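You operate a simulated robot arm through the tools that you are given. There is no shell and no other tool. Be economical: measure what you need, move in short steps, check, and stop when the job is done.

You run a simulated two-armed robot. Do the job below in one go: nothing can be reset, and whatever is moved stays where it is left.

## Task
Put the grey brush from the top of the short load on the shelf of the film bench. Fetch the orange spanner and set it on the top of the film bench. Open the cupboard door, fetch the green pouch from the top of the parts bench and set it on the shelf in the sample bench cupboard, then shut the door. Fetch the silver nut from the top of the parts bench and set it on the top of the grey cabinet. Put the round teal tub on the top of the green sack stack away on the shelf under the two drawers. The order is free.

It is judged by the outcome, as a careful person would: the job done as asked, and still so three seconds after it is handed in. It fails if anything else is knocked over, pushed out of place, dropped, spilled or broken.

## Robot
Two 7-joint arms with two-finger parallel grippers on one trunk, on a base that drives. Base frame: it is fixed to the floor where the robot stands at the start and does not move with it; the origin is under the middle of the robot, x ahead of it, y to its left, z up; the surface under the hand at the start is at about z = 42. Units: cm, degrees, N and s.
The left shoulder is at the start at [6, 18.9, 105.3], the right one opposite. With the tool pointing down near the work surface each hand reaches from about 10 to 44 cm from the robot's upright axis, wherever it stands, measured 20 degrees to its own side. Places, roughly: brush [50, 0, 75]; cupboard door [-780, 510, 40]; nut [-675, 200, 75]; orange spanner [50, 25, 75]; pouch [-575, 200, 75]; round teal tub (12x13x8 cm) [-1180, 560, 80]; shelf in the sample bench cupboard [-780, 540, 40]; shelf of the film bench [30, -150, 30]; shelf under the two drawers [-210, 550, 20]; top of the film bench [30, -150, 80]; top of the grey cabinet (50x17 cm) [-906, 76, 110]. Payload 3.43 kg a hand.
The tool frame of a hand sits at the grasp point between the pads (the TCP): z along the fingers, y along the line on which they close. The tips reach 3 cm beyond it. The gripper opens to 9.4 cm. The fingers are 2.8 cm wide and 1 cm thick; the gripper's body (5 by 9.6 cm) begins 5.5 cm behind the TCP.
Orientation is that of the tool frame in the base frame, as [roll, pitch, yaw] about the fixed x, y, z axes, in that order (R = Rz(yaw) Ry(pitch) Rx(roll)). With the fingers straight down and closing along the base's y, the tool's x points along the base's -x, its y along +y and its z along -z.

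## Interface
- The arms move only by the tool send_rows. It takes "left_steps", "right_steps" or both (then of equal length, played together; a hand with none holds still); each is a list of rows, each a list of 3 entries, a list of its own where there are three numbers: the shift along the base's x, y, z in units of 500 mm (1.0 is 500 mm), then the turn, a rotation vector about the base's x, y, z in units of 120 degrees (1.0 is 120 degrees), then the gripper command, from -1 (fully open) to 1 (shut), values between in proportion. In form: [[[dx, dy, dz], [wx, wy, wz], hand], ...]. A call has 1 to 10 rows; each row is the pose to reach, as a shift and turn from the pose commanded when the call began. A call with a number of a shift or a turn outside -1 to 1 is refused whole. Rows are played at 5 a second. More than 5 cm and 8.6 degrees between two rows, or a gripper value outside its range, and nothing of the call is played. A pose out of reach is approached as far as the arm can. The call stops where the force on the tool passes 40 N (or 10 N more than at its start, if that is more) or the arm is blocked; 0.2 s more then pass. The fingers move at their own pace (about 15.3 cm/s each) and stop on an object; they squeeze with about 27 N. The grip force told is the motor's: it shows also when the fingers shut on nothing. Time passes only in rows, and 0.2 s behind the last, so rows that repeat a pose let the fingers close. The reply holds the time, the measured pose of the TCP, the force on the tool along the base axes, the opening and the grip force, in the units named above and with some noise, with the torque about the TCP (base axes, N m) and any sound that the robot's microphone picked up.
- Cameras (640 x 400 px; columns grow to the right, rows downward): "scene" is now at [0.35, 2.16, 159.11]; the picture's right is [0.31, -0.95, 0.00], its down [-0.81, -0.26, -0.52] and it looks along [0.50, 0.16, -0.85] (base axes); focal length 290 px, centre (320, 200). "left" rides on the left gripper at [7.6, -1.4, -10.2] in its tool frame; the picture's right is [0.18, 0.98, 0.00], its down [-0.75, 0.14, -0.64] and it looks along [-0.63, 0.12, 0.77] (tool axes); focal length 243 px, centre (320, 200). "right" rides on the right gripper at [7.6, 1.4, -10.3] in its tool frame; the picture's right is [-0.18, 0.98, 0.00], its down [-0.75, -0.14, -0.64] and it looks along [-0.63, -0.12, 0.77] (tool axes); focal length 243 px, centre (320, 200). There is no depth. A picture from a camera that has moved, and an enlarged one, comes with that camera's place and axes in the base frame and with its lens.
- capture(camera): a new picture of that camera. The clock stands still meanwhile.
- slide_trunk(by): slides the trunk up (or, below 0, down) by that many cm; the arms and the scene camera ride with it, the base frame stays. It gives what a move gives, with no picture.
- roll_base(legs): drives the robot by 1 to 6 legs, each [ahead, left, turn to the left] in cm, cm and degrees, along the robot's own axes; the way and the turn of a leg run together, so that a leg with both is an arc; at most 150 cm and 180 degrees a leg. The arms and the cameras ride along, it lands a little off, and it stops where it bumps. It gives what a move gives.
- head_to(pan, tilt): turns the head with the scene camera to pan (to the left, within 86 degrees either way) and tilt (down, from -29 to 69), counted from straight ahead of the robot. It gives what a move gives.
- zoom(camera, box): a new picture of the part [left, top, right, bottom] of that camera's present view, enlarged. The clock stands still meanwhile.
- job_done(): hands the job in; it is judged then, once.

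Work in short steps. Places have to be worked out from the pictures, the camera data and where the tool is seen: move nearer, look again, correct. Check each grasp and each placing, and mend what went wrong. You have 186 turns and 166 pictures in all, those below and enlarged ones among them. Open the grippers and draw the arms clear of the work before you hand the job in, unless the task says otherwise; then end with one line.

The tools are called after "Request:" as a command line: name --argument value ..., lists and objects as JSON in quotes. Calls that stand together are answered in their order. send_rows: Moves the arms, as the interface text tells. Its arguments: {"type":"object","properties":{"left_steps":{"type":"array","items":{"type":"array"}},"right_steps":{"type":"array","items":{"type":"array"}}},"required":[]} The other tools are called the same way: slide_trunk (by) slides the trunk up or down; roll_base (legs) drives the base; head_to (pan, tilt) turns the head that bears the scene camera; capture (camera) takes a picture; zoom (camera, box) takes an enlarged picture of a part of a camera's view; job_done () hands the job in.

At the start:

```text
time_s: 0.0
left_ee_pos: [44.54, 35.39, 93.28]
left_tool_rot: [180.0, 0.0, 180.0]
left_ft_force: [-0.6, 0.7, -1.1]
left_wrist_torque: [0.02, -0.01, -0.01]
left_width: 9.37
left_grasp_force: 0.1
right_ee_pos: [34.46, -5.7, 102.6]
right_tool_rot: [179.9, -0.1, 179.9]
right_ft_force: [0.6, 0.0, -0.5]
right_wrist_torque: [-0.01, 0.02, 0.01]
right_width: 9.4
right_grasp_force: 0.1
trunk travel left (down, up): [-72.5, 26.5]
robot x, y, heading: [0.17, 0.14, 0.0]
head pan, tilt: [18.0, 58.5]
```

scene: 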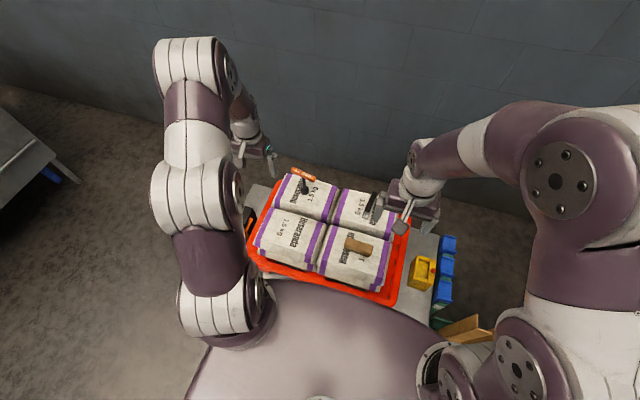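
right: 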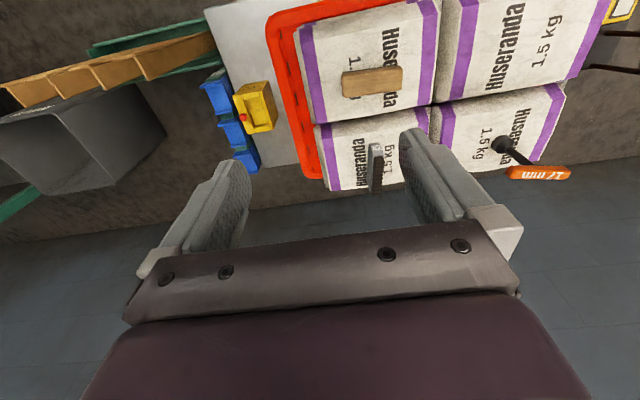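
left: 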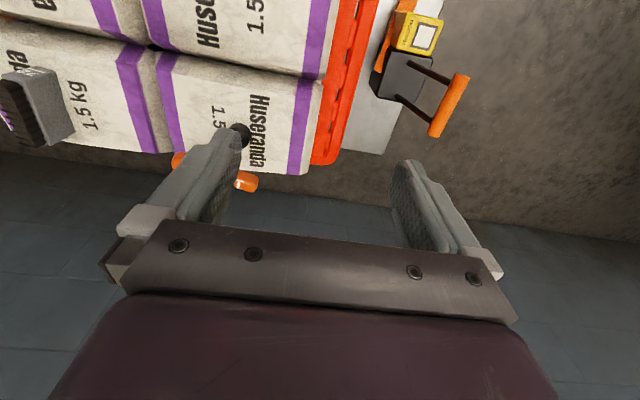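

I start with closer looks at the load and what lies on it.

Request:
zoom --camera "scene" --box '[220, 140, 480, 310]'

Request:
zoom --camera "right" --box '[280, 0, 640, 225]'

```text
2.35 times, centred on (350, 225) of scene
camera zoom: at [0.35, 2.16, 159.11], right [0.31, -0.95, 0.0], down [-0.81, -0.26, -0.52], along [0.5, 0.16, -0.85], focal length 683 px, centre (249, 141)
```

zoom: 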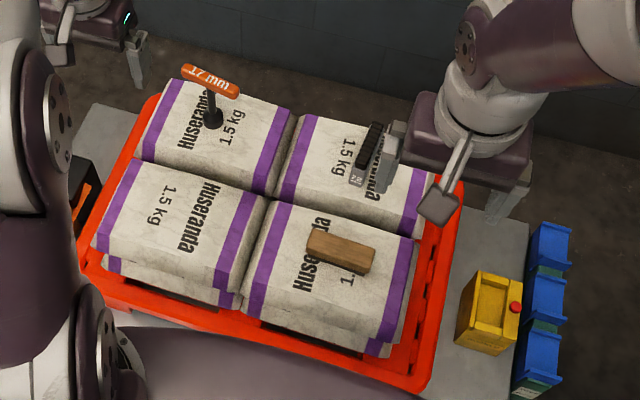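

```text
1.78 times, centred on (460, 112) of right
camera zoom: at [26.87, -4.34, 112.78], right [0.18, 0.98, 0.0], down [0.75, -0.14, 0.64], along [0.63, -0.12, -0.77], focal length 431 px, centre (71, 356)
```

zoom: 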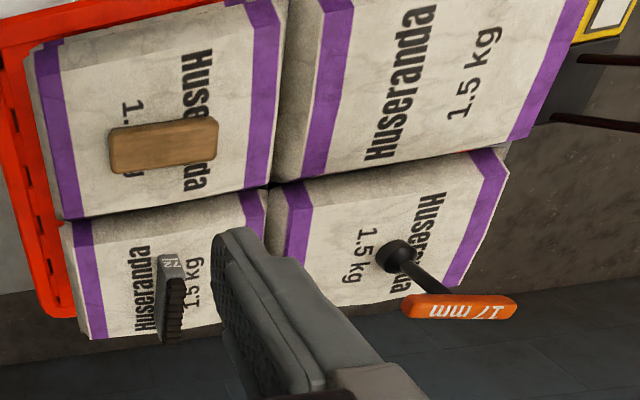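

The brush lies at about [54, 1.5, 73], long along x. The spanner stands upright at about [53.5, 25], its handle along y at z≈82. Next I look toward the film bench on the right.

Request:
head_to --pan -80 --tilt 35

Request:
capture --camera "scene"

```text
time_s: 1.7
left_ee_pos: [44.52, 35.52, 93.39]
left_tool_rot: [179.9, -0.1, -180.0]
left_ft_force: [0.0, 0.4, -0.5]
left_wrist_torque: [-0.01, 0.01, -0.01]
left_width: 9.38
left_grasp_force: 0.1
right_ee_pos: [34.38, -5.82, 102.49]
right_tool_rot: [-180.0, 0.0, -179.9]
right_ft_force: [0.3, -0.1, 0.4]
right_wrist_torque: [-0.01, -0.03, 0.0]
right_width: 9.38
right_grasp_force: 0.1
trunk travel left (down, up): [-72.5, 26.5]
robot x, y, heading: [-0.05, 0.03, 0.0]
head pan, tilt: [-80.0, 35.0]
```

```text
160 pictures are left
camera scene: at [-4.61, -8.62, 162.37], right [-0.98, -0.17, 0.0], down [-0.1, 0.56, -0.82], along [0.14, -0.81, -0.57], focal length 290 px, centre (320, 200)
```

scene: 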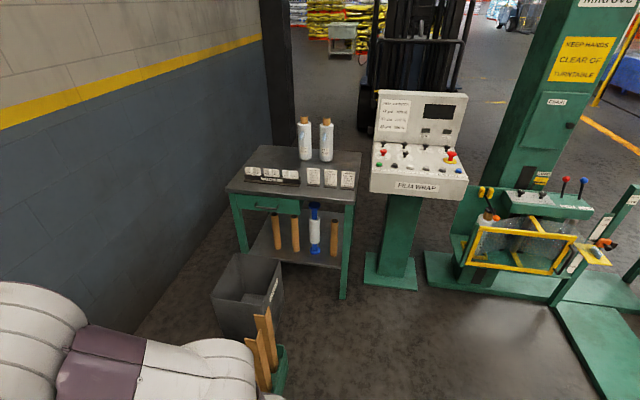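

Request:
zoom --camera "scene" --box '[190, 100, 400, 320]'

```text
1.82 times, centred on (295, 210) of scene
camera zoom: at [-4.61, -8.62, 162.37], right [-0.98, -0.17, 0.0], down [-0.1, 0.56, -0.82], along [0.14, -0.81, -0.57], focal length 528 px, centre (366, 182)
```

zoom: 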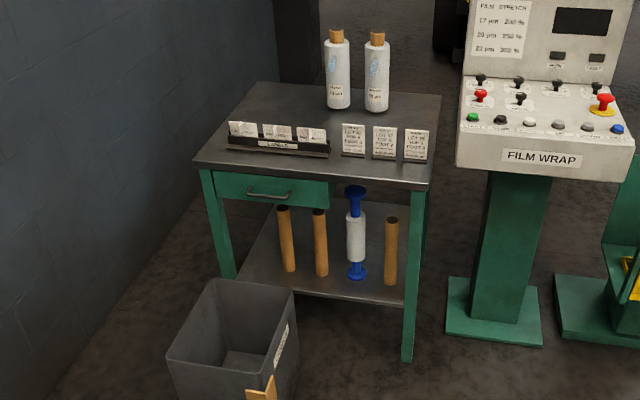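

The film bench shelf carries a row of tubes, and a bin stands in front of the bench's left half. I take a closer look at the brush and spanner from the wrist cameras.

Request:
zoom --camera "right" --box '[340, 120, 440, 200]'

Request:
head_to --pan 0 --tilt 55

Request:
capture --camera "scene"

```text
5.00 times, centred on (390, 160) of right
camera zoom: at [26.87, -4.34, 112.77], right [0.18, 0.98, 0.0], down [0.75, -0.14, 0.64], along [0.63, -0.12, -0.77], focal length 1213 px, centre (-30, 400)
```

zoom: 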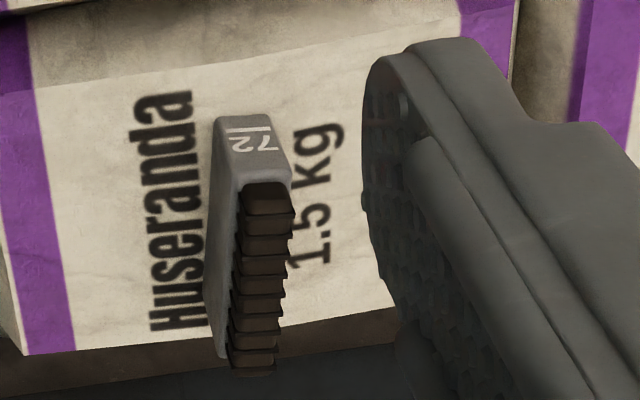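

```text
time_s: 3.3
left_ee_pos: [44.52, 35.52, 93.26]
left_tool_rot: [180.0, 0.1, 180.0]
left_ft_force: [-0.9, 0.2, 0.1]
left_wrist_torque: [0.0, 0.01, -0.03]
left_width: 9.42
left_grasp_force: 0.1
right_ee_pos: [34.43, -5.77, 102.61]
right_tool_rot: [179.9, 0.0, -180.0]
right_ft_force: [-0.2, -0.9, 0.7]
right_wrist_torque: [-0.03, 0.0, 0.01]
right_width: 9.4
right_grasp_force: 0.1
trunk travel left (down, up): [-72.5, 26.5]
robot x, y, heading: [0.11, -0.03, -0.2]
head pan, tilt: [0.0, 55.0]
```

```text
157 pictures are left
camera scene: at [1.07, 0.04, 159.54], right [0.0, -1.0, 0.0], down [-0.82, 0.0, -0.57], along [0.57, 0.0, -0.82], focal length 290 px, centre (320, 200)
```

scene: 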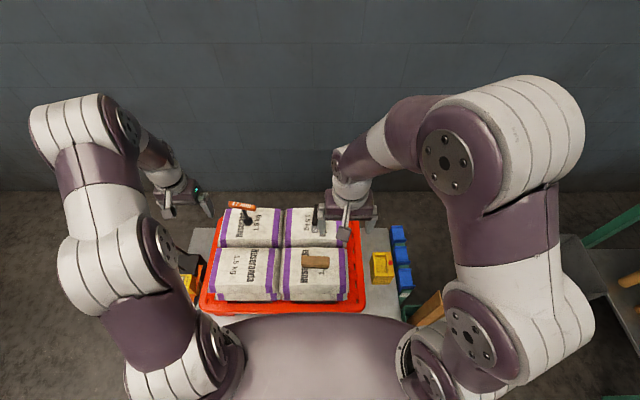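

The brush seems to be a grey block with bristles on it, about 3 cm wide. I'll tilt the right tool 45° forward and bring it behind the brush's near end for a better look.

Request:
send_rows --right_steps '[[[0.005, 0.024, -0.025], [0, -0.0625, 0], -1], [[0.011, 0.049, -0.05], [0, -0.125, 0], -1], [[0.016, 0.073, -0.076], [0, -0.1875, 0], -1], [[0.021, 0.097, -0.101], [0, -0.25, 0], -1], [[0.027, 0.122, -0.127], [0, -0.3125, 0], -1], [[0.032, 0.146, -0.152], [0, -0.375, 0], -1]]'

Request:
capture --camera "right"

```text
time_s: 4.7
left_ee_pos: [44.52, 35.46, 93.37]
left_tool_rot: [-180.0, 0.0, -180.0]
left_ft_force: [0.4, -1.0, 0.9]
left_wrist_torque: [-0.04, 0.01, 0.03]
left_width: 9.37
left_grasp_force: 0.1
right_ee_pos: [36.01, 1.56, 94.88]
right_tool_rot: [180.0, 45.0, -180.0]
right_ft_force: [-0.5, -1.1, -0.7]
right_wrist_torque: [-0.03, 0.0, 0.0]
right_width: 9.41
right_grasp_force: 0.0
trunk travel left (down, up): [-72.5, 26.5]
robot x, y, heading: [0.35, 0.22, -0.2]
head pan, tilt: [0.0, 55.0]
```

```text
156 pictures are left
camera right: at [23.43, 3.0, 96.74], right [0.13, 0.98, 0.13], down [0.08, -0.14, 0.99], along [0.99, -0.12, -0.09], focal length 243 px, centre (320, 200)
```

right: 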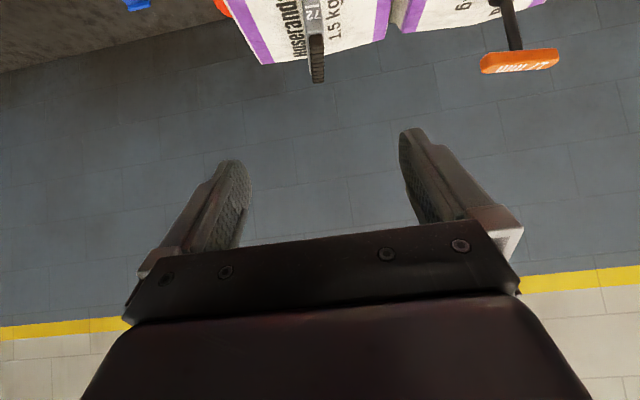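

The wrist camera is now level and upside-down. I zoom on the brush to read its shape.

Request:
zoom --camera "right" --box '[250, 0, 380, 90]'

Request:
zoom --camera "scene" --box '[200, 190, 400, 320]'

```text
4.44 times, centred on (315, 45) of right
camera zoom: at [23.43, 3.0, 96.74], right [0.13, 0.98, 0.13], down [0.08, -0.14, 0.99], along [0.99, -0.12, -0.09], focal length 1078 px, centre (342, 889)
```

zoom: 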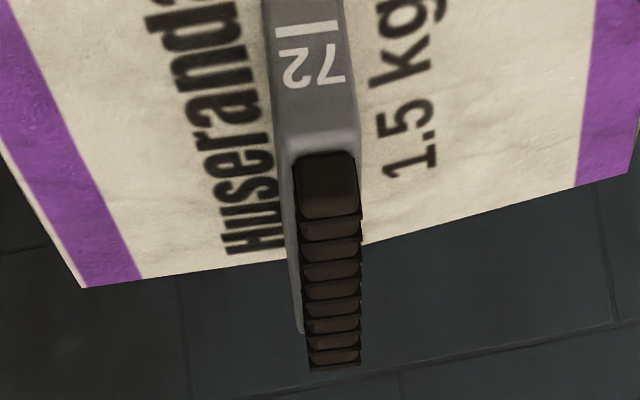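

```text
3.08 times, centred on (300, 255) of scene
camera zoom: at [1.0, 0.05, 159.55], right [0.0, -1.0, 0.0], down [-0.82, 0.0, -0.57], along [0.57, 0.0, -0.82], focal length 893 px, centre (382, 31)
```

zoom: 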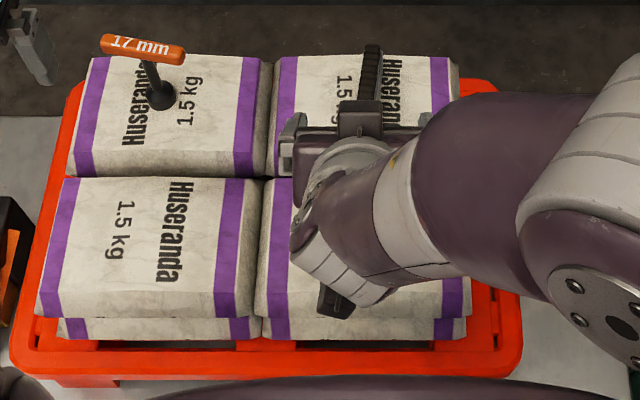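

Bristles point up on a 3 cm wide block, near end at x≈49, with its top at z≈76. I move down along the tool axis to just short of it, with a slight yaw to match.

Request:
send_rows --right_steps '[[[0.045, 0.001, -0.067], [0, 0, -0.012], -1], [[0.09, 0.002, -0.134], [0, 0, -0.025], -1], [[0.135, 0.002, -0.201], [0, 0, -0.037], -1], [[0.18, 0.003, -0.268], [0, 0, -0.05], -1]]'

Request:
capture --camera "right"

Request:
zoom --camera "scene" --box '[200, 190, 400, 320]'

```text
time_s: 5.7
left_ee_pos: [44.6, 35.43, 93.21]
left_tool_rot: [180.0, -0.2, 180.0]
left_ft_force: [0.7, 0.0, -0.8]
left_wrist_torque: [0.02, -0.01, 0.01]
left_width: 9.41
left_grasp_force: 0.0
right_ee_pos: [45.26, 1.62, 81.47]
right_tool_rot: [-179.9, 44.8, 174.0]
right_ft_force: [-0.3, 0.5, -0.5]
right_wrist_torque: [0.02, -0.05, -0.01]
right_width: 9.39
right_grasp_force: 0.1
trunk travel left (down, up): [-72.5, 26.5]
robot x, y, heading: [0.04, -0.23, 0.2]
head pan, tilt: [0.0, 55.0]
```

```text
153 pictures are left
camera right: at [32.82, 4.42, 83.37], right [0.23, 0.96, 0.13], down [0.06, -0.15, 0.99], along [0.97, -0.22, -0.1], focal length 243 px, centre (320, 200)
```

right: 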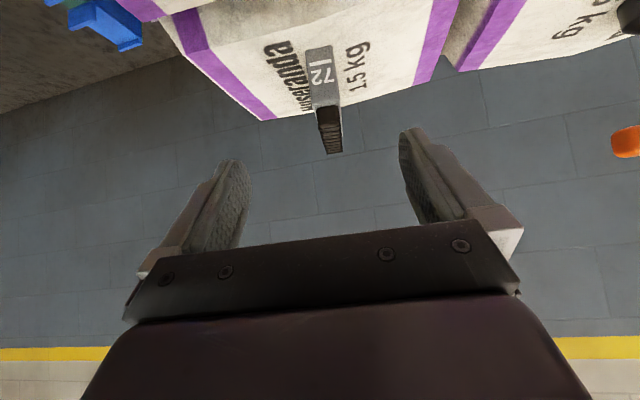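

```text
3.08 times, centred on (300, 255) of scene
camera zoom: at [1.23, 0.1, 159.54], right [0.0, -1.0, 0.0], down [-0.82, 0.0, -0.57], along [0.57, 0.0, -0.82], focal length 893 px, centre (382, 31)
```

zoom: 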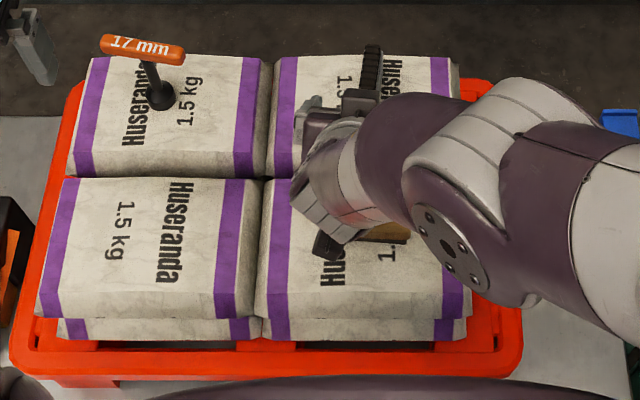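

End face is centred near y≈2.2 at x≈48.3. The under-slung wrist camera would come close to the wooden block, so I reduce the tilt to 30° and then slide down over the brush end.

Request:
send_rows --right_steps '[[[0, 0, 0.02], [0, 0.0625, -0.008], -1], [[0.0, 0.002, 0.02], [0, 0.125, -0.017], -1], [[0.06, 0.003, 0.0], [0, 0.125, -0.017], -1], [[0.116, 0.004, -0.06], [0, 0.125, -0.017], -1], [[0.12, 0.004, -0.123], [0, 0.125, -0.017], -1]]'

Request:
capture --camera "right"

Request:
zoom --camera "scene" --box '[260, 170, 400, 290]'

```text
time_s: 6.9
left_ee_pos: [44.54, 35.46, 93.42]
left_tool_rot: [179.9, 0.0, -180.0]
left_ft_force: [-0.4, 0.3, 1.2]
left_wrist_torque: [0.0, 0.01, 0.0]
left_width: 9.39
left_grasp_force: 0.1
right_ee_pos: [51.0, 1.85, 75.35]
right_tool_rot: [-177.9, 30.0, 173.1]
right_ft_force: [-0.2, 0.0, -0.2]
right_wrist_torque: [0.0, -0.01, 0.01]
right_width: 9.4
right_grasp_force: 0.0
trunk travel left (down, up): [-72.5, 26.5]
robot x, y, heading: [-0.12, -0.01, -0.0]
head pan, tilt: [0.0, 55.0]
```

```text
151 pictures are left
camera right: at [39.72, 5.08, 80.38], right [0.29, 0.95, 0.06], down [0.31, -0.16, 0.94], along [0.9, -0.25, -0.34], focal length 243 px, centre (320, 200)
```

right: 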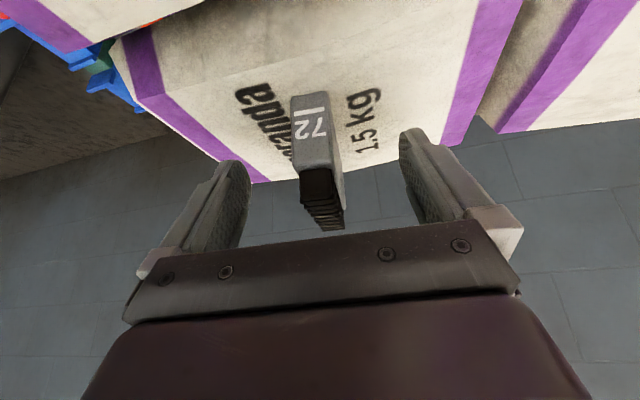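

```text
3.33 times, centred on (330, 230) of scene
camera zoom: at [1.06, 0.05, 159.55], right [0.0, -1.0, 0.0], down [-0.82, 0.0, -0.57], along [0.57, 0.0, -0.82], focal length 967 px, centre (287, 100)
```

zoom: 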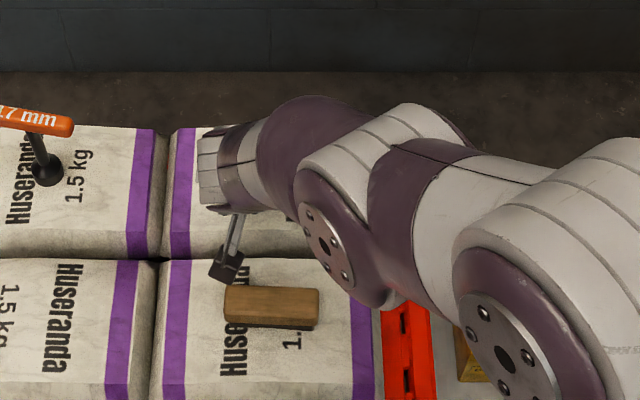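

The brush end is between the fingers with its centre at y≈2.1. I advance slightly, align the yaw and close.

Request:
send_rows --right_steps '[[[0.016, 0.002, 0], [0, 0, -0.035], -1], [[0.016, 0.002, 0], [0, 0, -0.035], 0], [[0.016, 0.002, 0], [0, 0, -0.035], 0.5], [[0.016, 0.002, 0], [0, 0, -0.035], 1], [[0.016, 0.002, 0], [0, 0, -0.035], 1], [[0.016, 0.002, 0], [0, 0, -0.035], 1], [[0.016, 0.002, 0], [0, 0, -0.035], 1]]'

Request:
capture --camera "right"

```text
time_s: 8.5
left_ee_pos: [44.57, 35.46, 93.27]
left_tool_rot: [180.0, 0.0, 180.0]
left_ft_force: [-0.6, 0.3, 1.0]
left_wrist_torque: [0.02, -0.01, 0.01]
left_width: 9.42
left_grasp_force: 0.0
right_ee_pos: [51.84, 1.8, 75.28]
right_tool_rot: [-177.9, 30.1, 169.2]
right_ft_force: [0.0, 1.3, 0.1]
right_wrist_torque: [-0.01, -0.04, 0.06]
right_width: 2.57
right_grasp_force: 26.9
trunk travel left (down, up): [-72.5, 26.5]
robot x, y, heading: [-0.19, 0.1, -0.2]
head pan, tilt: [0.0, 55.0]
```

```text
149 pictures are left
camera right: at [40.73, 5.99, 80.36], right [0.36, 0.93, 0.06], down [0.3, -0.18, 0.94], along [0.88, -0.32, -0.34], focal length 243 px, centre (320, 200)
```

right: 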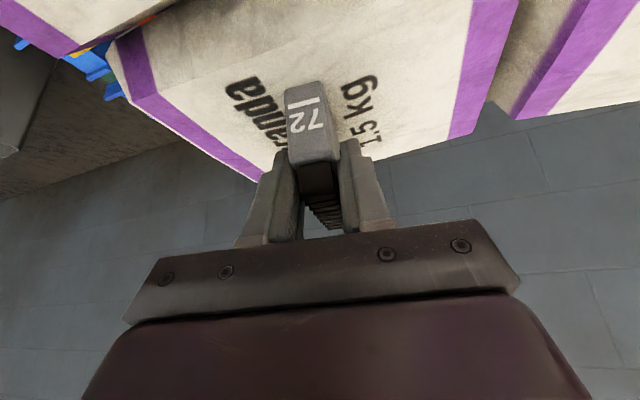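

Held at 2.57 cm. I lift the brush straight up and draw it back.

Request:
send_rows --right_steps '[[[0, 0, 0.06], [0, 0, 0], 1], [[0, 0, 0.14], [0, 0, 0], 1], [[0, 0, 0.22], [0, 0, 0], 1], [[0, -0.04, 0.3], [0, 0, 0], 1], [[-0.06, -0.1, 0.33], [0, 0, 0], 1], [[-0.12, -0.17, 0.36], [0, 0, 0], 1], [[-0.18, -0.24, 0.4], [0, 0, 0], 1]]'

Request:
capture --camera "right"

Request:
capture --camera "left"

Request:
capture --camera "scene"

```text
refused: row 7 steps farther than a row can; nothing moved
```

```text
148 pictures are left
camera right: at [40.73, 5.99, 80.36], right [0.36, 0.93, 0.06], down [0.3, -0.18, 0.94], along [0.88, -0.32, -0.34], focal length 243 px, centre (320, 200)
```

right: 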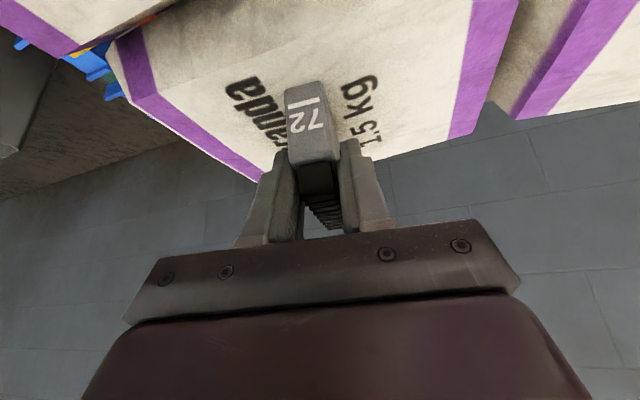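

```text
147 pictures are left
camera left: at [36.9, 34.1, 103.6], right [-0.18, 0.98, 0.0], down [0.75, 0.14, 0.64], along [0.63, 0.12, -0.77], focal length 243 px, centre (320, 200)
```

left: 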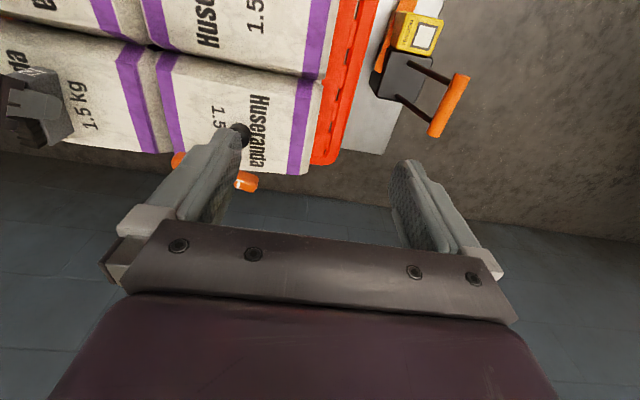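

```text
146 pictures are left
camera scene: at [1.07, 0.06, 159.54], right [0.0, -1.0, 0.0], down [-0.82, 0.0, -0.57], along [0.57, 0.0, -0.82], focal length 290 px, centre (320, 200)
```

scene: 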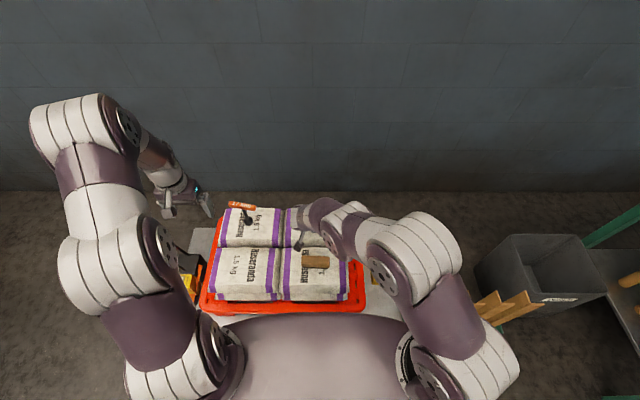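

Step limit is on the total distance; I resend with smaller steps, and at the same time begin turning the left hand (−45° of −90°) for the spanner handle.

Request:
send_rows --right_steps '[[[0, 0, 0.06], [0, 0, 0], 1], [[0, 0, 0.14], [0, 0, 0], 1], [[0, 0, 0.22], [0, 0, 0], 1], [[0, -0.04, 0.3], [0, 0, 0], 1], [[-0.06, -0.1, 0.33], [0, 0, 0], 1], [[-0.12, -0.16, 0.36], [0, 0, 0], 1], [[-0.18, -0.22, 0.4], [0, 0, 0], 1]]' --left_steps '[[[0, 0, 0.03], [0, 0, -0.06], -1], [[0, 0, 0.06], [0, 0, -0.12], -1], [[0, 0, 0.1], [0, 0, -0.18], -1], [[0, 0, 0.1], [0, 0, -0.24], -1], [[0, 0, 0.1], [0, 0, -0.3], -1], [[0, 0, 0.1], [0, 0, -0.36], -1], [[0, 0, 0.1], [0, 0, -0.42], -1]]'

Request:
capture --camera "scene"

```text
time_s: 10.1
left_ee_pos: [44.55, 35.39, 98.45]
left_tool_rot: [180.0, 0.0, 129.5]
left_ft_force: [0.9, -0.2, -0.2]
left_wrist_torque: [-0.01, 0.0, 0.02]
left_width: 9.4
left_grasp_force: 0.1
right_ee_pos: [42.78, -9.12, 95.33]
right_tool_rot: [-177.9, 30.1, 169.1]
right_ft_force: [0.3, -0.7, -0.9]
right_wrist_torque: [-0.02, 0.01, -0.01]
right_width: 2.58
right_grasp_force: 26.6
trunk travel left (down, up): [-72.5, 26.5]
robot x, y, heading: [0.16, -0.17, 0.3]
head pan, tilt: [0.0, 55.0]
```

```text
145 pictures are left
camera scene: at [0.95, -0.04, 159.54], right [0.0, -1.0, 0.0], down [-0.82, 0.0, -0.57], along [0.57, 0.0, -0.82], focal length 290 px, centre (320, 200)
```

scene: 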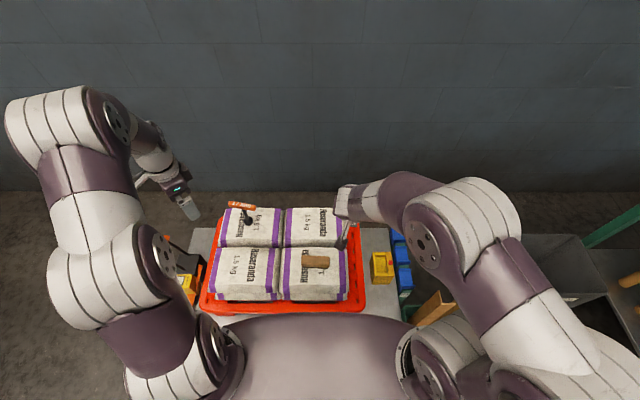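

Brush is carried safely. I finish turning the left hand and bring it above the spanner handle.

Request:
send_rows --left_steps '[[[0.03, -0.035, -0.01], [0, 0, -0.066], -1], [[0.06, -0.07, -0.02], [0, 0, -0.132], -1], [[0.09, -0.105, -0.03], [0, 0, -0.198], -1], [[0.12, -0.14, -0.04], [0, 0, -0.264], -1], [[0.15, -0.175, -0.06], [0, 0, -0.33], -1], [[0.178, -0.212, -0.07], [0, 0, -0.396], -1]]'

Request:
capture --camera "left"

Request:
zoom --camera "scene" --box '[180, 160, 340, 260]'

```text
time_s: 11.5
left_ee_pos: [53.42, 24.81, 94.88]
left_tool_rot: [-179.9, 0.0, 81.9]
left_ft_force: [1.2, 1.0, 0.8]
left_wrist_torque: [0.02, 0.04, -0.01]
left_width: 9.38
left_grasp_force: 0.0
right_ee_pos: [42.89, -9.01, 95.27]
right_tool_rot: [-177.9, 30.0, 169.0]
right_ft_force: [-0.1, -0.1, -1.7]
right_wrist_torque: [0.0, 0.01, 0.04]
right_width: 2.56
right_grasp_force: 27.4
trunk travel left (down, up): [-72.5, 26.5]
robot x, y, heading: [0.26, 0.09, -0.1]
head pan, tilt: [0.0, 55.0]
```

```text
144 pictures are left
camera left: at [53.11, 32.57, 105.12], right [1.0, 0.04, 0.0], down [0.04, -0.77, 0.64], along [0.03, -0.64, -0.77], focal length 243 px, centre (320, 200)
```

left: 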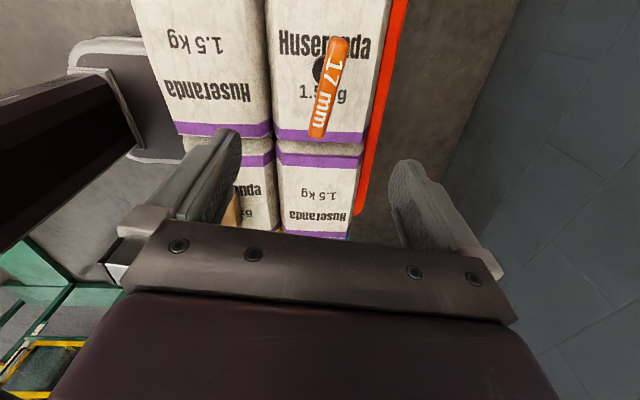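

```text
4.00 times, centred on (260, 210) of scene
camera zoom: at [1.13, -0.03, 159.54], right [0.0, -1.0, 0.0], down [-0.82, 0.0, -0.57], along [0.57, 0.0, -0.82], focal length 1160 px, centre (560, 160)
```

zoom: 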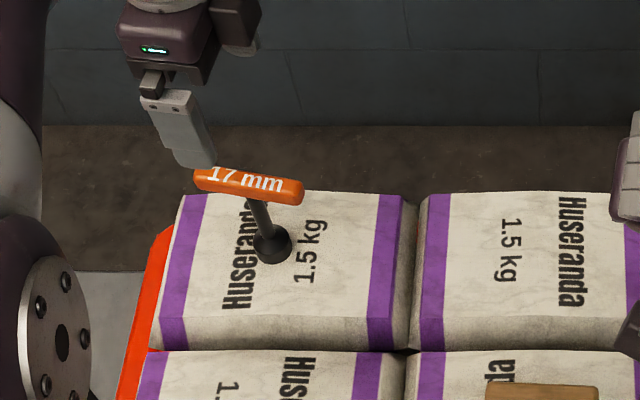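

Handle centre about [53.8, 25.5, 80], tilted a bit more. I lower to z≈86 and check.

Request:
send_rows --left_steps '[[[0.004, 0.007, -0.09], [0, 0, -0.025], -1], [[0.008, 0.014, -0.178], [0, 0, -0.025], -1]]'

Request:
capture --camera "left"

Request:
zoom --camera "scene" --box '[180, 160, 340, 260]'

```text
time_s: 12.1
left_ee_pos: [53.95, 25.67, 85.85]
left_tool_rot: [180.0, 0.0, 79.0]
left_ft_force: [-0.5, 0.0, -0.6]
left_wrist_torque: [-0.02, -0.01, -0.01]
left_width: 9.41
left_grasp_force: 0.1
right_ee_pos: [42.88, -9.02, 95.33]
right_tool_rot: [-177.9, 30.0, 169.0]
right_ft_force: [1.1, 0.4, -1.5]
right_wrist_torque: [0.02, 0.01, 0.04]
right_width: 2.6
right_grasp_force: 27.2
trunk travel left (down, up): [-72.5, 26.5]
robot x, y, heading: [-0.26, -0.34, 0.2]
head pan, tilt: [0.0, 55.0]
```

```text
142 pictures are left
camera left: at [54.02, 33.39, 96.21], right [1.0, -0.01, 0.0], down [0.0, -0.77, 0.64], along [0.0, -0.64, -0.77], focal length 243 px, centre (320, 200)
```

left: 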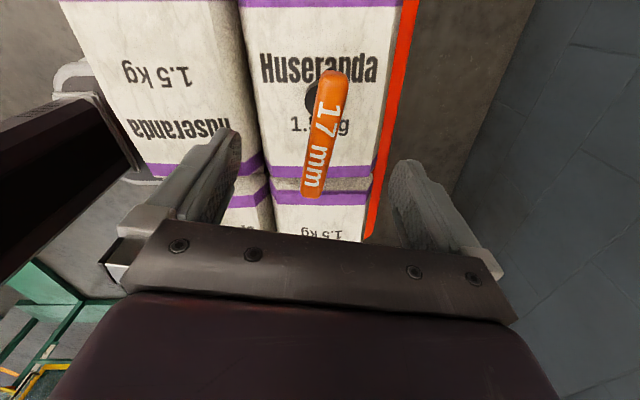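

```text
4.00 times, centred on (260, 210) of scene
camera zoom: at [1.18, 0.09, 159.55], right [0.0, -1.0, 0.0], down [-0.82, 0.0, -0.57], along [0.57, 0.0, -0.82], focal length 1160 px, centre (560, 160)
```

zoom: 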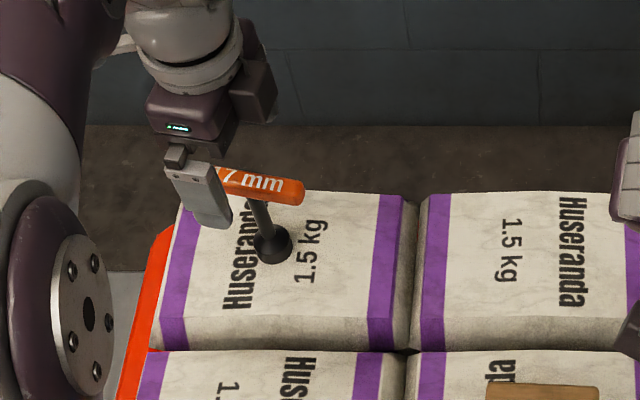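

Well aligned. Lower to the handle (z≈80.3) and close.

Request:
send_rows --left_steps '[[[0.0, -0.008, -0.06], [0, 0, 0], -1], [[0.0, -0.008, -0.108], [0, 0, 0], -1], [[0.0, -0.008, -0.108], [0, 0, 0], 0.3], [[0.0, -0.008, -0.108], [0, 0, 0], 1], [[0.0, -0.008, -0.108], [0, 0, 0], 1], [[0.0, -0.008, -0.108], [0, 0, 0], 1], [[0.0, -0.008, -0.108], [0, 0, 0], 1]]'

Request:
capture --camera "left"

Request:
zoom --camera "scene" --box '[180, 160, 340, 260]'

```text
time_s: 13.7
left_ee_pos: [53.97, 25.2, 80.68]
left_tool_rot: [179.9, -0.1, 79.1]
left_ft_force: [0.6, 0.3, 0.8]
left_wrist_torque: [0.0, -0.01, 0.03]
left_width: 2.24
left_grasp_force: 27.2
right_ee_pos: [42.75, -9.07, 95.29]
right_tool_rot: [-177.9, 30.1, 169.0]
right_ft_force: [0.0, 0.6, -0.7]
right_wrist_torque: [-0.01, 0.02, -0.03]
right_width: 2.57
right_grasp_force: 27.5
trunk travel left (down, up): [-72.5, 26.5]
robot x, y, heading: [-0.03, -0.15, 0.2]
head pan, tilt: [0.0, 55.0]
```

```text
140 pictures are left
camera left: at [53.95, 32.99, 90.86], right [1.0, -0.01, 0.0], down [0.0, -0.77, 0.64], along [0.0, -0.64, -0.77], focal length 243 px, centre (320, 200)
```

left: 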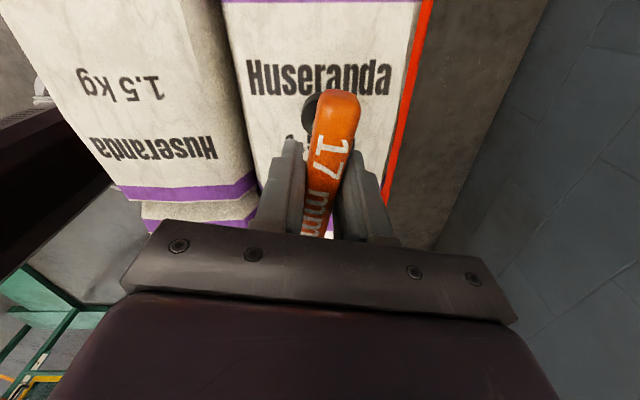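

```text
4.00 times, centred on (260, 210) of scene
camera zoom: at [1.09, 0.04, 159.54], right [0.0, -1.0, 0.0], down [-0.82, 0.0, -0.57], along [0.57, 0.0, -0.82], focal length 1160 px, centre (560, 160)
```

zoom: 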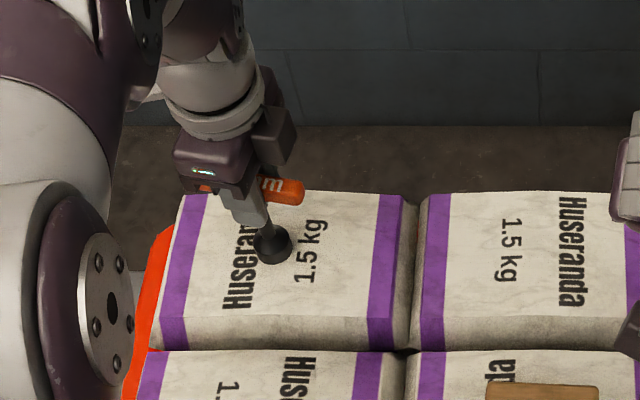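

Spanner held (2.24 cm). Lift it straight up and draw back.

Request:
send_rows --left_steps '[[[0, 0, 0.05], [0, 0, 0], 1], [[0, 0, 0.13], [0, 0, 0], 1], [[0, 0, 0.21], [0, 0, 0], 1], [[0, 0, 0.29], [0, 0, 0], 1], [[-0.08, 0, 0.3], [0, 0, 0], 1], [[-0.16, 0, 0.3], [0, 0, 0], 1], [[-0.24, 0, 0.3], [0, 0, 0], 1]]' --right_steps '[[[0, 0, 0], [0, 0, 0], 1], [[0, -0.04, 0], [0, 0, 0], 1], [[0, -0.1, 0], [0, 0, 0], 1], [[-0.05, -0.16, 0], [0, 0, 0], 1], [[-0.05, -0.2, 0], [0, 0, 0], 1], [[-0.05, -0.2, 0], [0, 0, 0], 1], [[-0.05, -0.2, 0], [0, 0, 0], 1]]'

Request:
capture --camera "left"

Request:
head_to --pan -50 --tilt 55

Request:
capture --camera "scene"

```text
time_s: 15.3
left_ee_pos: [41.61, 25.18, 95.54]
left_tool_rot: [179.9, 0.0, 79.1]
left_ft_force: [0.0, -0.7, -1.8]
left_wrist_torque: [0.04, -0.01, 0.02]
left_width: 2.22
left_grasp_force: 27.5
right_ee_pos: [40.33, -19.16, 95.53]
right_tool_rot: [-177.8, 30.1, 168.9]
right_ft_force: [-0.6, -0.3, -0.8]
right_wrist_torque: [0.03, 0.03, 0.04]
right_width: 2.55
right_grasp_force: 26.8
trunk travel left (down, up): [-72.5, 26.5]
robot x, y, heading: [-0.12, 0.06, -0.1]
head pan, tilt: [0.0, 55.0]
```

```text
138 pictures are left
camera left: at [41.65, 32.97, 105.85], right [1.0, -0.01, 0.0], down [-0.01, -0.77, 0.64], along [0.0, -0.64, -0.77], focal length 243 px, centre (320, 200)
```

left: 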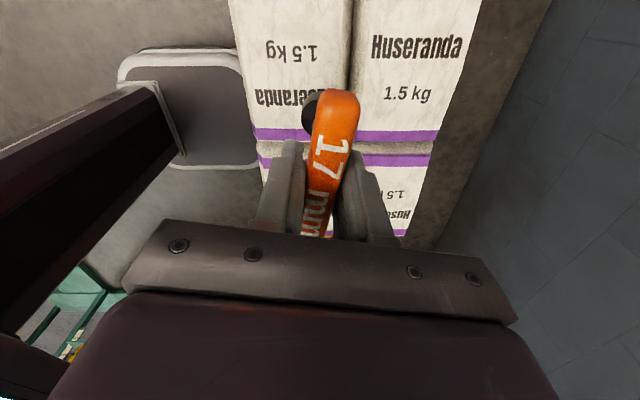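

```text
time_s: 16.4
left_ee_pos: [41.77, 25.2, 95.53]
left_tool_rot: [179.9, 0.0, 79.1]
left_ft_force: [-0.2, 0.0, -1.8]
left_wrist_torque: [0.0, 0.02, -0.01]
left_width: 2.22
left_grasp_force: 27.2
right_ee_pos: [40.41, -19.12, 95.39]
right_tool_rot: [-178.0, 30.0, 169.0]
right_ft_force: [-0.8, 0.4, -0.1]
right_wrist_torque: [0.01, 0.05, 0.0]
right_width: 2.57
right_grasp_force: 26.9
trunk travel left (down, up): [-72.5, 26.5]
robot x, y, heading: [-0.12, 0.1, -0.1]
head pan, tilt: [-50.0, 55.0]
```

```text
137 pictures are left
camera scene: at [-1.46, -5.47, 159.54], right [-0.77, -0.64, 0.0], down [-0.53, 0.63, -0.57], along [0.37, -0.44, -0.82], focal length 290 px, centre (320, 200)
```

scene: 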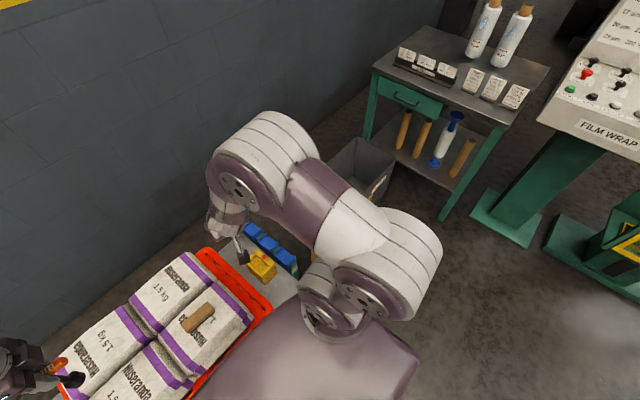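

Both are held. I back off from the table, then turn right to face the film bench.

Request:
roll_base --legs '[[-35, 0, 0], [0, 0, -90]]'

Request:
head_to --pan 0 --tilt 45

Request:
capture --camera "scene"

```text
time_s: 22.5
left_ee_pos: [-9.82, -41.72, 95.52]
left_tool_rot: [180.0, -0.1, -10.9]
left_ft_force: [0.2, -0.3, -2.6]
left_wrist_torque: [-0.01, -0.02, 0.0]
left_width: 2.2
left_grasp_force: 26.9
right_ee_pos: [-54.06, -40.29, 95.34]
right_tool_rot: [-178.0, 30.1, 79.0]
right_ft_force: [1.6, -0.6, 0.0]
right_wrist_torque: [0.03, 0.0, 0.02]
right_width: 2.57
right_grasp_force: 26.9
trunk travel left (down, up): [-72.5, 26.5]
robot x, y, heading: [-35.14, 0.05, -90.2]
head pan, tilt: [-50.0, 55.0]
```

```text
time_s: 23.7
left_ee_pos: [-9.95, -41.7, 95.45]
left_tool_rot: [179.9, 0.0, -11.0]
left_ft_force: [0.6, -0.3, -2.8]
left_wrist_torque: [-0.01, -0.01, 0.0]
left_width: 2.21
left_grasp_force: 27.1
right_ee_pos: [-54.21, -40.25, 95.37]
right_tool_rot: [-177.9, 30.2, 78.9]
right_ft_force: [0.0, -0.1, -1.0]
right_wrist_torque: [0.03, 0.01, 0.0]
right_width: 2.56
right_grasp_force: 27.0
trunk travel left (down, up): [-72.5, 26.5]
robot x, y, heading: [-34.84, -0.36, -90.2]
head pan, tilt: [0.0, 45.0]
```

```text
136 pictures are left
camera scene: at [-35.2, -2.11, 160.88], right [-1.0, 0.0, 0.0], down [0.0, 0.71, -0.71], along [0.0, -0.71, -0.71], focal length 290 px, centre (320, 200)
```

scene: 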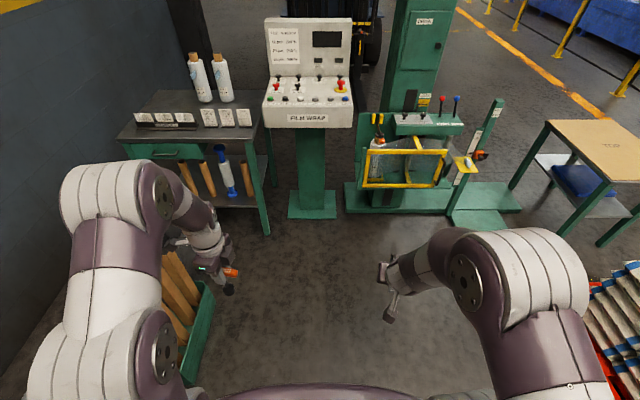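

The wood crate occupies x≥21 for y −36..−79, so I must stand around x≈−10. I zoom on the bench for measuring.

Request:
zoom --camera "scene" --box '[110, 40, 290, 240]'

```text
2.00 times, centred on (200, 140) of scene
camera zoom: at [-35.2, -2.11, 160.88], right [-1.0, 0.0, 0.0], down [0.0, 0.71, -0.71], along [0.0, -0.71, -0.71], focal length 580 px, centre (560, 320)
```

zoom: 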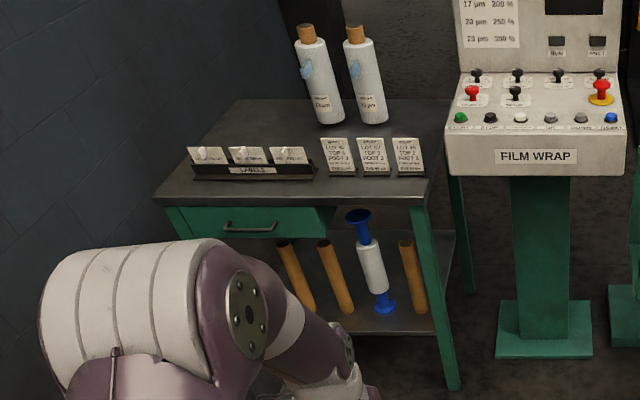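

Front strip of the bench top (y −123..−135) is free for the spanner, and the shelf gap between wrapper and right tube (x≈15) suits the brush. I draw the right hand in first to keep clear of the console, then drive.

Request:
send_rows --right_steps '[[[0.055, 0.07, 0], [0, 0, 0], 1], [[0.11, 0.14, 0], [0, 0, 0], 1], [[0.165, 0.21, 0], [0, 0, 0], 1], [[0.22, 0.28, 0], [0, 0, 0], 1]]'

Request:
roll_base --legs '[[75, 0, 0], [0, 25, 0], [0, 0, 12]]'

Request:
capture --camera "scene"

```text
time_s: 24.6
left_ee_pos: [-9.77, -41.71, 95.44]
left_tool_rot: [179.9, 0.1, -10.8]
left_ft_force: [0.1, 0.2, -1.7]
left_wrist_torque: [0.0, -0.01, -0.01]
left_width: 2.21
left_grasp_force: 27.1
right_ee_pos: [-45.09, -29.87, 95.88]
right_tool_rot: [-177.6, 32.0, 79.2]
right_ft_force: [-1.2, -4.2, -2.9]
right_wrist_torque: [0.01, 0.0, -0.04]
right_width: 2.56
right_grasp_force: 27.2
trunk travel left (down, up): [-72.5, 26.5]
robot x, y, heading: [-35.03, 0.06, -90.1]
head pan, tilt: [0.0, 45.0]
stopped in row 4 (right hand): the force on the tool passed its limit at 158 N (the readings are from after the stop); the commanded pose is now the measured one
```

```text
time_s: 30.9
left_ee_pos: [22.72, -110.68, 95.62]
left_tool_rot: [179.9, 0.0, 0.8]
left_ft_force: [0.3, 0.2, -2.2]
left_wrist_torque: [0.02, 0.0, -0.01]
left_width: 2.19
left_grasp_force: 27.2
right_ee_pos: [-14.19, -106.17, 96.05]
right_tool_rot: [-177.5, 31.9, 90.8]
right_ft_force: [1.4, -8.7, -0.5]
right_wrist_torque: [0.38, 0.02, -0.3]
right_width: 2.56
right_grasp_force: 27.4
trunk travel left (down, up): [-72.5, 26.5]
robot x, y, heading: [-10.11, -74.79, -78.4]
head pan, tilt: [0.0, 45.0]
```

```text
134 pictures are left
camera scene: at [-10.04, -76.91, 160.88], right [-0.98, -0.2, 0.0], down [-0.14, 0.69, -0.71], along [0.14, -0.69, -0.71], focal length 290 px, centre (320, 200)
```

scene: 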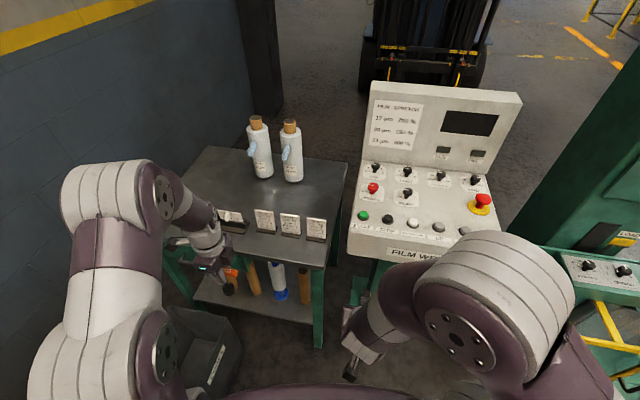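

The right hand brushed the robot's own body while drawing in; I ease it forward a little, and carry the spanner over the bench's front strip.

Request:
send_rows --right_steps '[[[0, -0.03, 0], [0, 0, 0], 1], [[0, -0.06, 0], [0, 0, 0], 1], [[0, -0.06, 0], [0, 0, 0], 1], [[0, -0.06, 0], [0, 0, 0], 1]]' --left_steps '[[[-0.035, -0.08, 0.0], [0, 0, 0], 1], [[-0.07, -0.16, 0.0], [0, 0, 0], 1], [[-0.105, -0.24, 0.0], [0, 0, 0], 1], [[-0.14, -0.32, 0.0], [0, 0, 0], 1]]'

Request:
zoom --camera "scene" --box '[140, 100, 380, 310]'

Request:
capture --camera "left"

Request:
capture --camera "right"

```text
time_s: 31.9
left_ee_pos: [15.57, -126.71, 95.42]
left_tool_rot: [-179.8, 0.0, 0.7]
left_ft_force: [-0.2, -0.1, -2.2]
left_wrist_torque: [0.03, 0.01, 0.0]
left_width: 2.23
left_grasp_force: 26.7
right_ee_pos: [-14.24, -109.26, 96.0]
right_tool_rot: [-177.7, 31.8, 90.9]
right_ft_force: [0.2, 0.0, -1.2]
right_wrist_torque: [0.04, 0.0, 0.01]
right_width: 2.57
right_grasp_force: 26.9
trunk travel left (down, up): [-72.5, 26.5]
robot x, y, heading: [-10.29, -74.77, -78.2]
head pan, tilt: [0.0, 45.0]
```

```text
1.90 times, centred on (260, 205) of scene
camera zoom: at [-10.12, -77.16, 160.88], right [-0.98, -0.2, 0.0], down [-0.14, 0.69, -0.71], along [0.14, -0.69, -0.71], focal length 553 px, centre (434, 190)
```

zoom: 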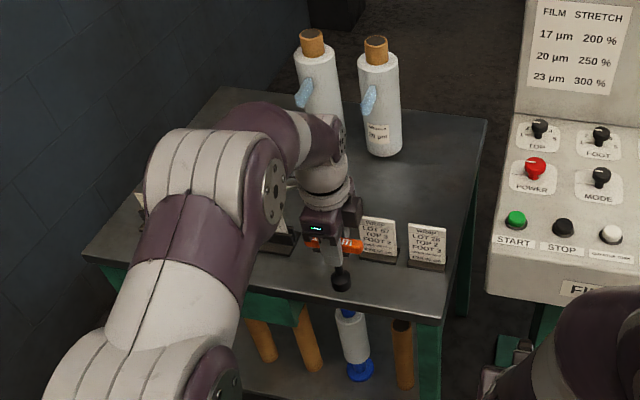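

```text
132 pictures are left
camera left: at [23.2, -125.2, 105.75], right [0.2, -0.98, 0.0], down [-0.75, -0.15, 0.64], along [-0.63, -0.12, -0.77], focal length 243 px, centre (320, 200)
```

left: 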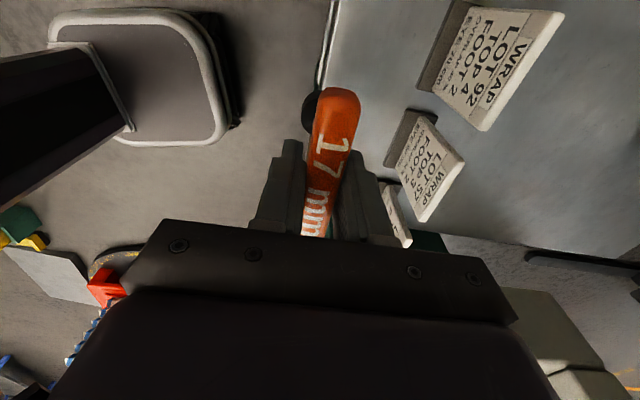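

```text
131 pictures are left
camera right: at [-12.52, -97.41, 100.59], right [0.98, -0.16, 0.06], down [-0.11, -0.3, 0.95], along [-0.14, -0.94, -0.31], focal length 243 px, centre (320, 200)
```

right: 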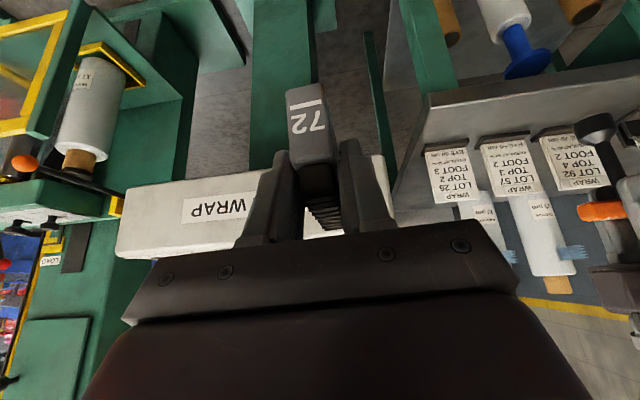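

Bench front edge is at y≈−126.4 and labels' feet at −136, so I stand the spanner at y≈−131. I move there and lower most of the way.

Request:
send_rows --left_steps '[[[0, -0.045, 0.0], [0, 0, 0], 1], [[0, -0.088, 0.0], [0, 0, 0], 1], [[0, -0.088, -0.05], [0, 0, 0], 1], [[0, -0.088, -0.09], [0, 0, 0], 1]]'

Request:
capture --camera "left"

Request:
zoom --camera "scene" --box '[200, 140, 340, 270]'

```text
time_s: 32.9
left_ee_pos: [15.68, -131.15, 91.01]
left_tool_rot: [-180.0, 0.0, 0.7]
left_ft_force: [0.0, -0.6, -2.9]
left_wrist_torque: [0.01, 0.0, -0.01]
left_width: 2.21
left_grasp_force: 26.8
left hand out of reach, approached as far as the arm can: row 2
right_ee_pos: [-14.23, -109.21, 95.97]
right_tool_rot: [-177.7, 31.8, 90.8]
right_ft_force: [0.5, 0.1, -0.8]
right_wrist_torque: [0.04, 0.01, -0.01]
right_width: 2.54
right_grasp_force: 26.7
trunk travel left (down, up): [-72.5, 26.5]
robot x, y, heading: [-10.51, -75.35, -78.3]
head pan, tilt: [0.0, 45.0]
```

```text
130 pictures are left
camera left: at [23.3, -129.52, 101.21], right [0.2, -0.98, 0.0], down [-0.75, -0.15, 0.64], along [-0.63, -0.12, -0.77], focal length 243 px, centre (320, 200)
```

left: 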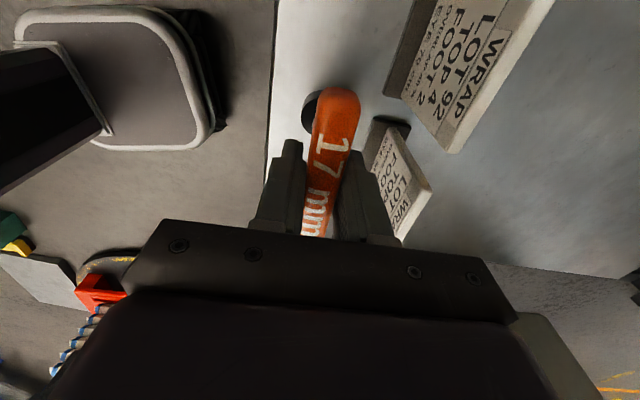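

```text
3.08 times, centred on (270, 205) of scene
camera zoom: at [-10.06, -77.01, 160.88], right [-0.98, -0.2, 0.0], down [-0.14, 0.69, -0.71], along [0.14, -0.69, -0.71], focal length 893 px, centre (474, 185)
```

zoom: 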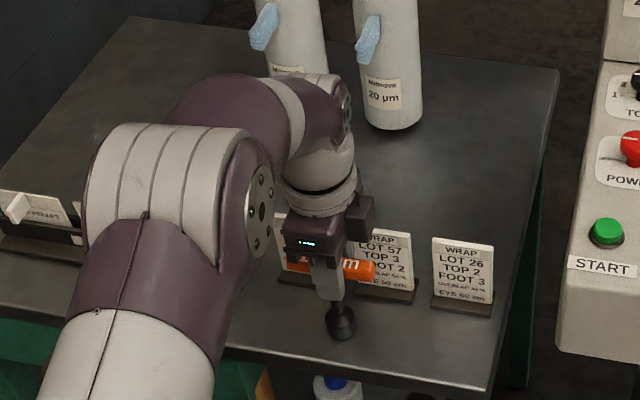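

Lower gently until contact shows.

Request:
send_rows --left_steps '[[[0, 0, -0.01], [0, 0, 0], 1], [[0, 0, -0.02], [0, 0, 0], 1], [[0, 0, -0.028], [0, 0, 0], 1]]'

Request:
zoom --camera "scene" --box '[240, 180, 320, 255]'

```text
time_s: 33.7
left_ee_pos: [15.62, -131.15, 89.89]
left_tool_rot: [179.7, -0.1, 0.7]
left_ft_force: [-0.7, -1.2, 21.4]
left_wrist_torque: [0.11, 0.0, 0.05]
left_width: 2.19
left_grasp_force: 27.3
right_ee_pos: [-14.34, -108.98, 96.05]
right_tool_rot: [-177.7, 32.1, 90.8]
right_ft_force: [0.4, 0.4, -0.5]
right_wrist_torque: [0.03, 0.01, -0.04]
right_width: 2.55
right_grasp_force: 26.5
trunk travel left (down, up): [-72.5, 26.5]
robot x, y, heading: [-9.92, -75.05, -78.4]
head pan, tilt: [0.0, 45.0]
```

```text
5.33 times, centred on (280, 218) of scene
camera zoom: at [-10.19, -76.73, 160.91], right [-0.98, -0.2, 0.0], down [-0.14, 0.69, -0.71], along [0.14, -0.69, -0.71], focal length 1547 px, centre (533, 107)
```

zoom: 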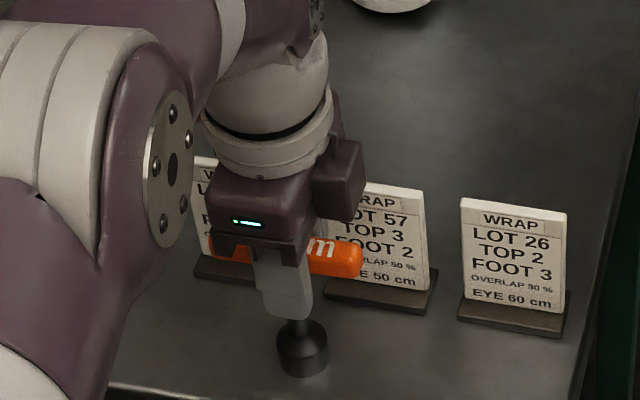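

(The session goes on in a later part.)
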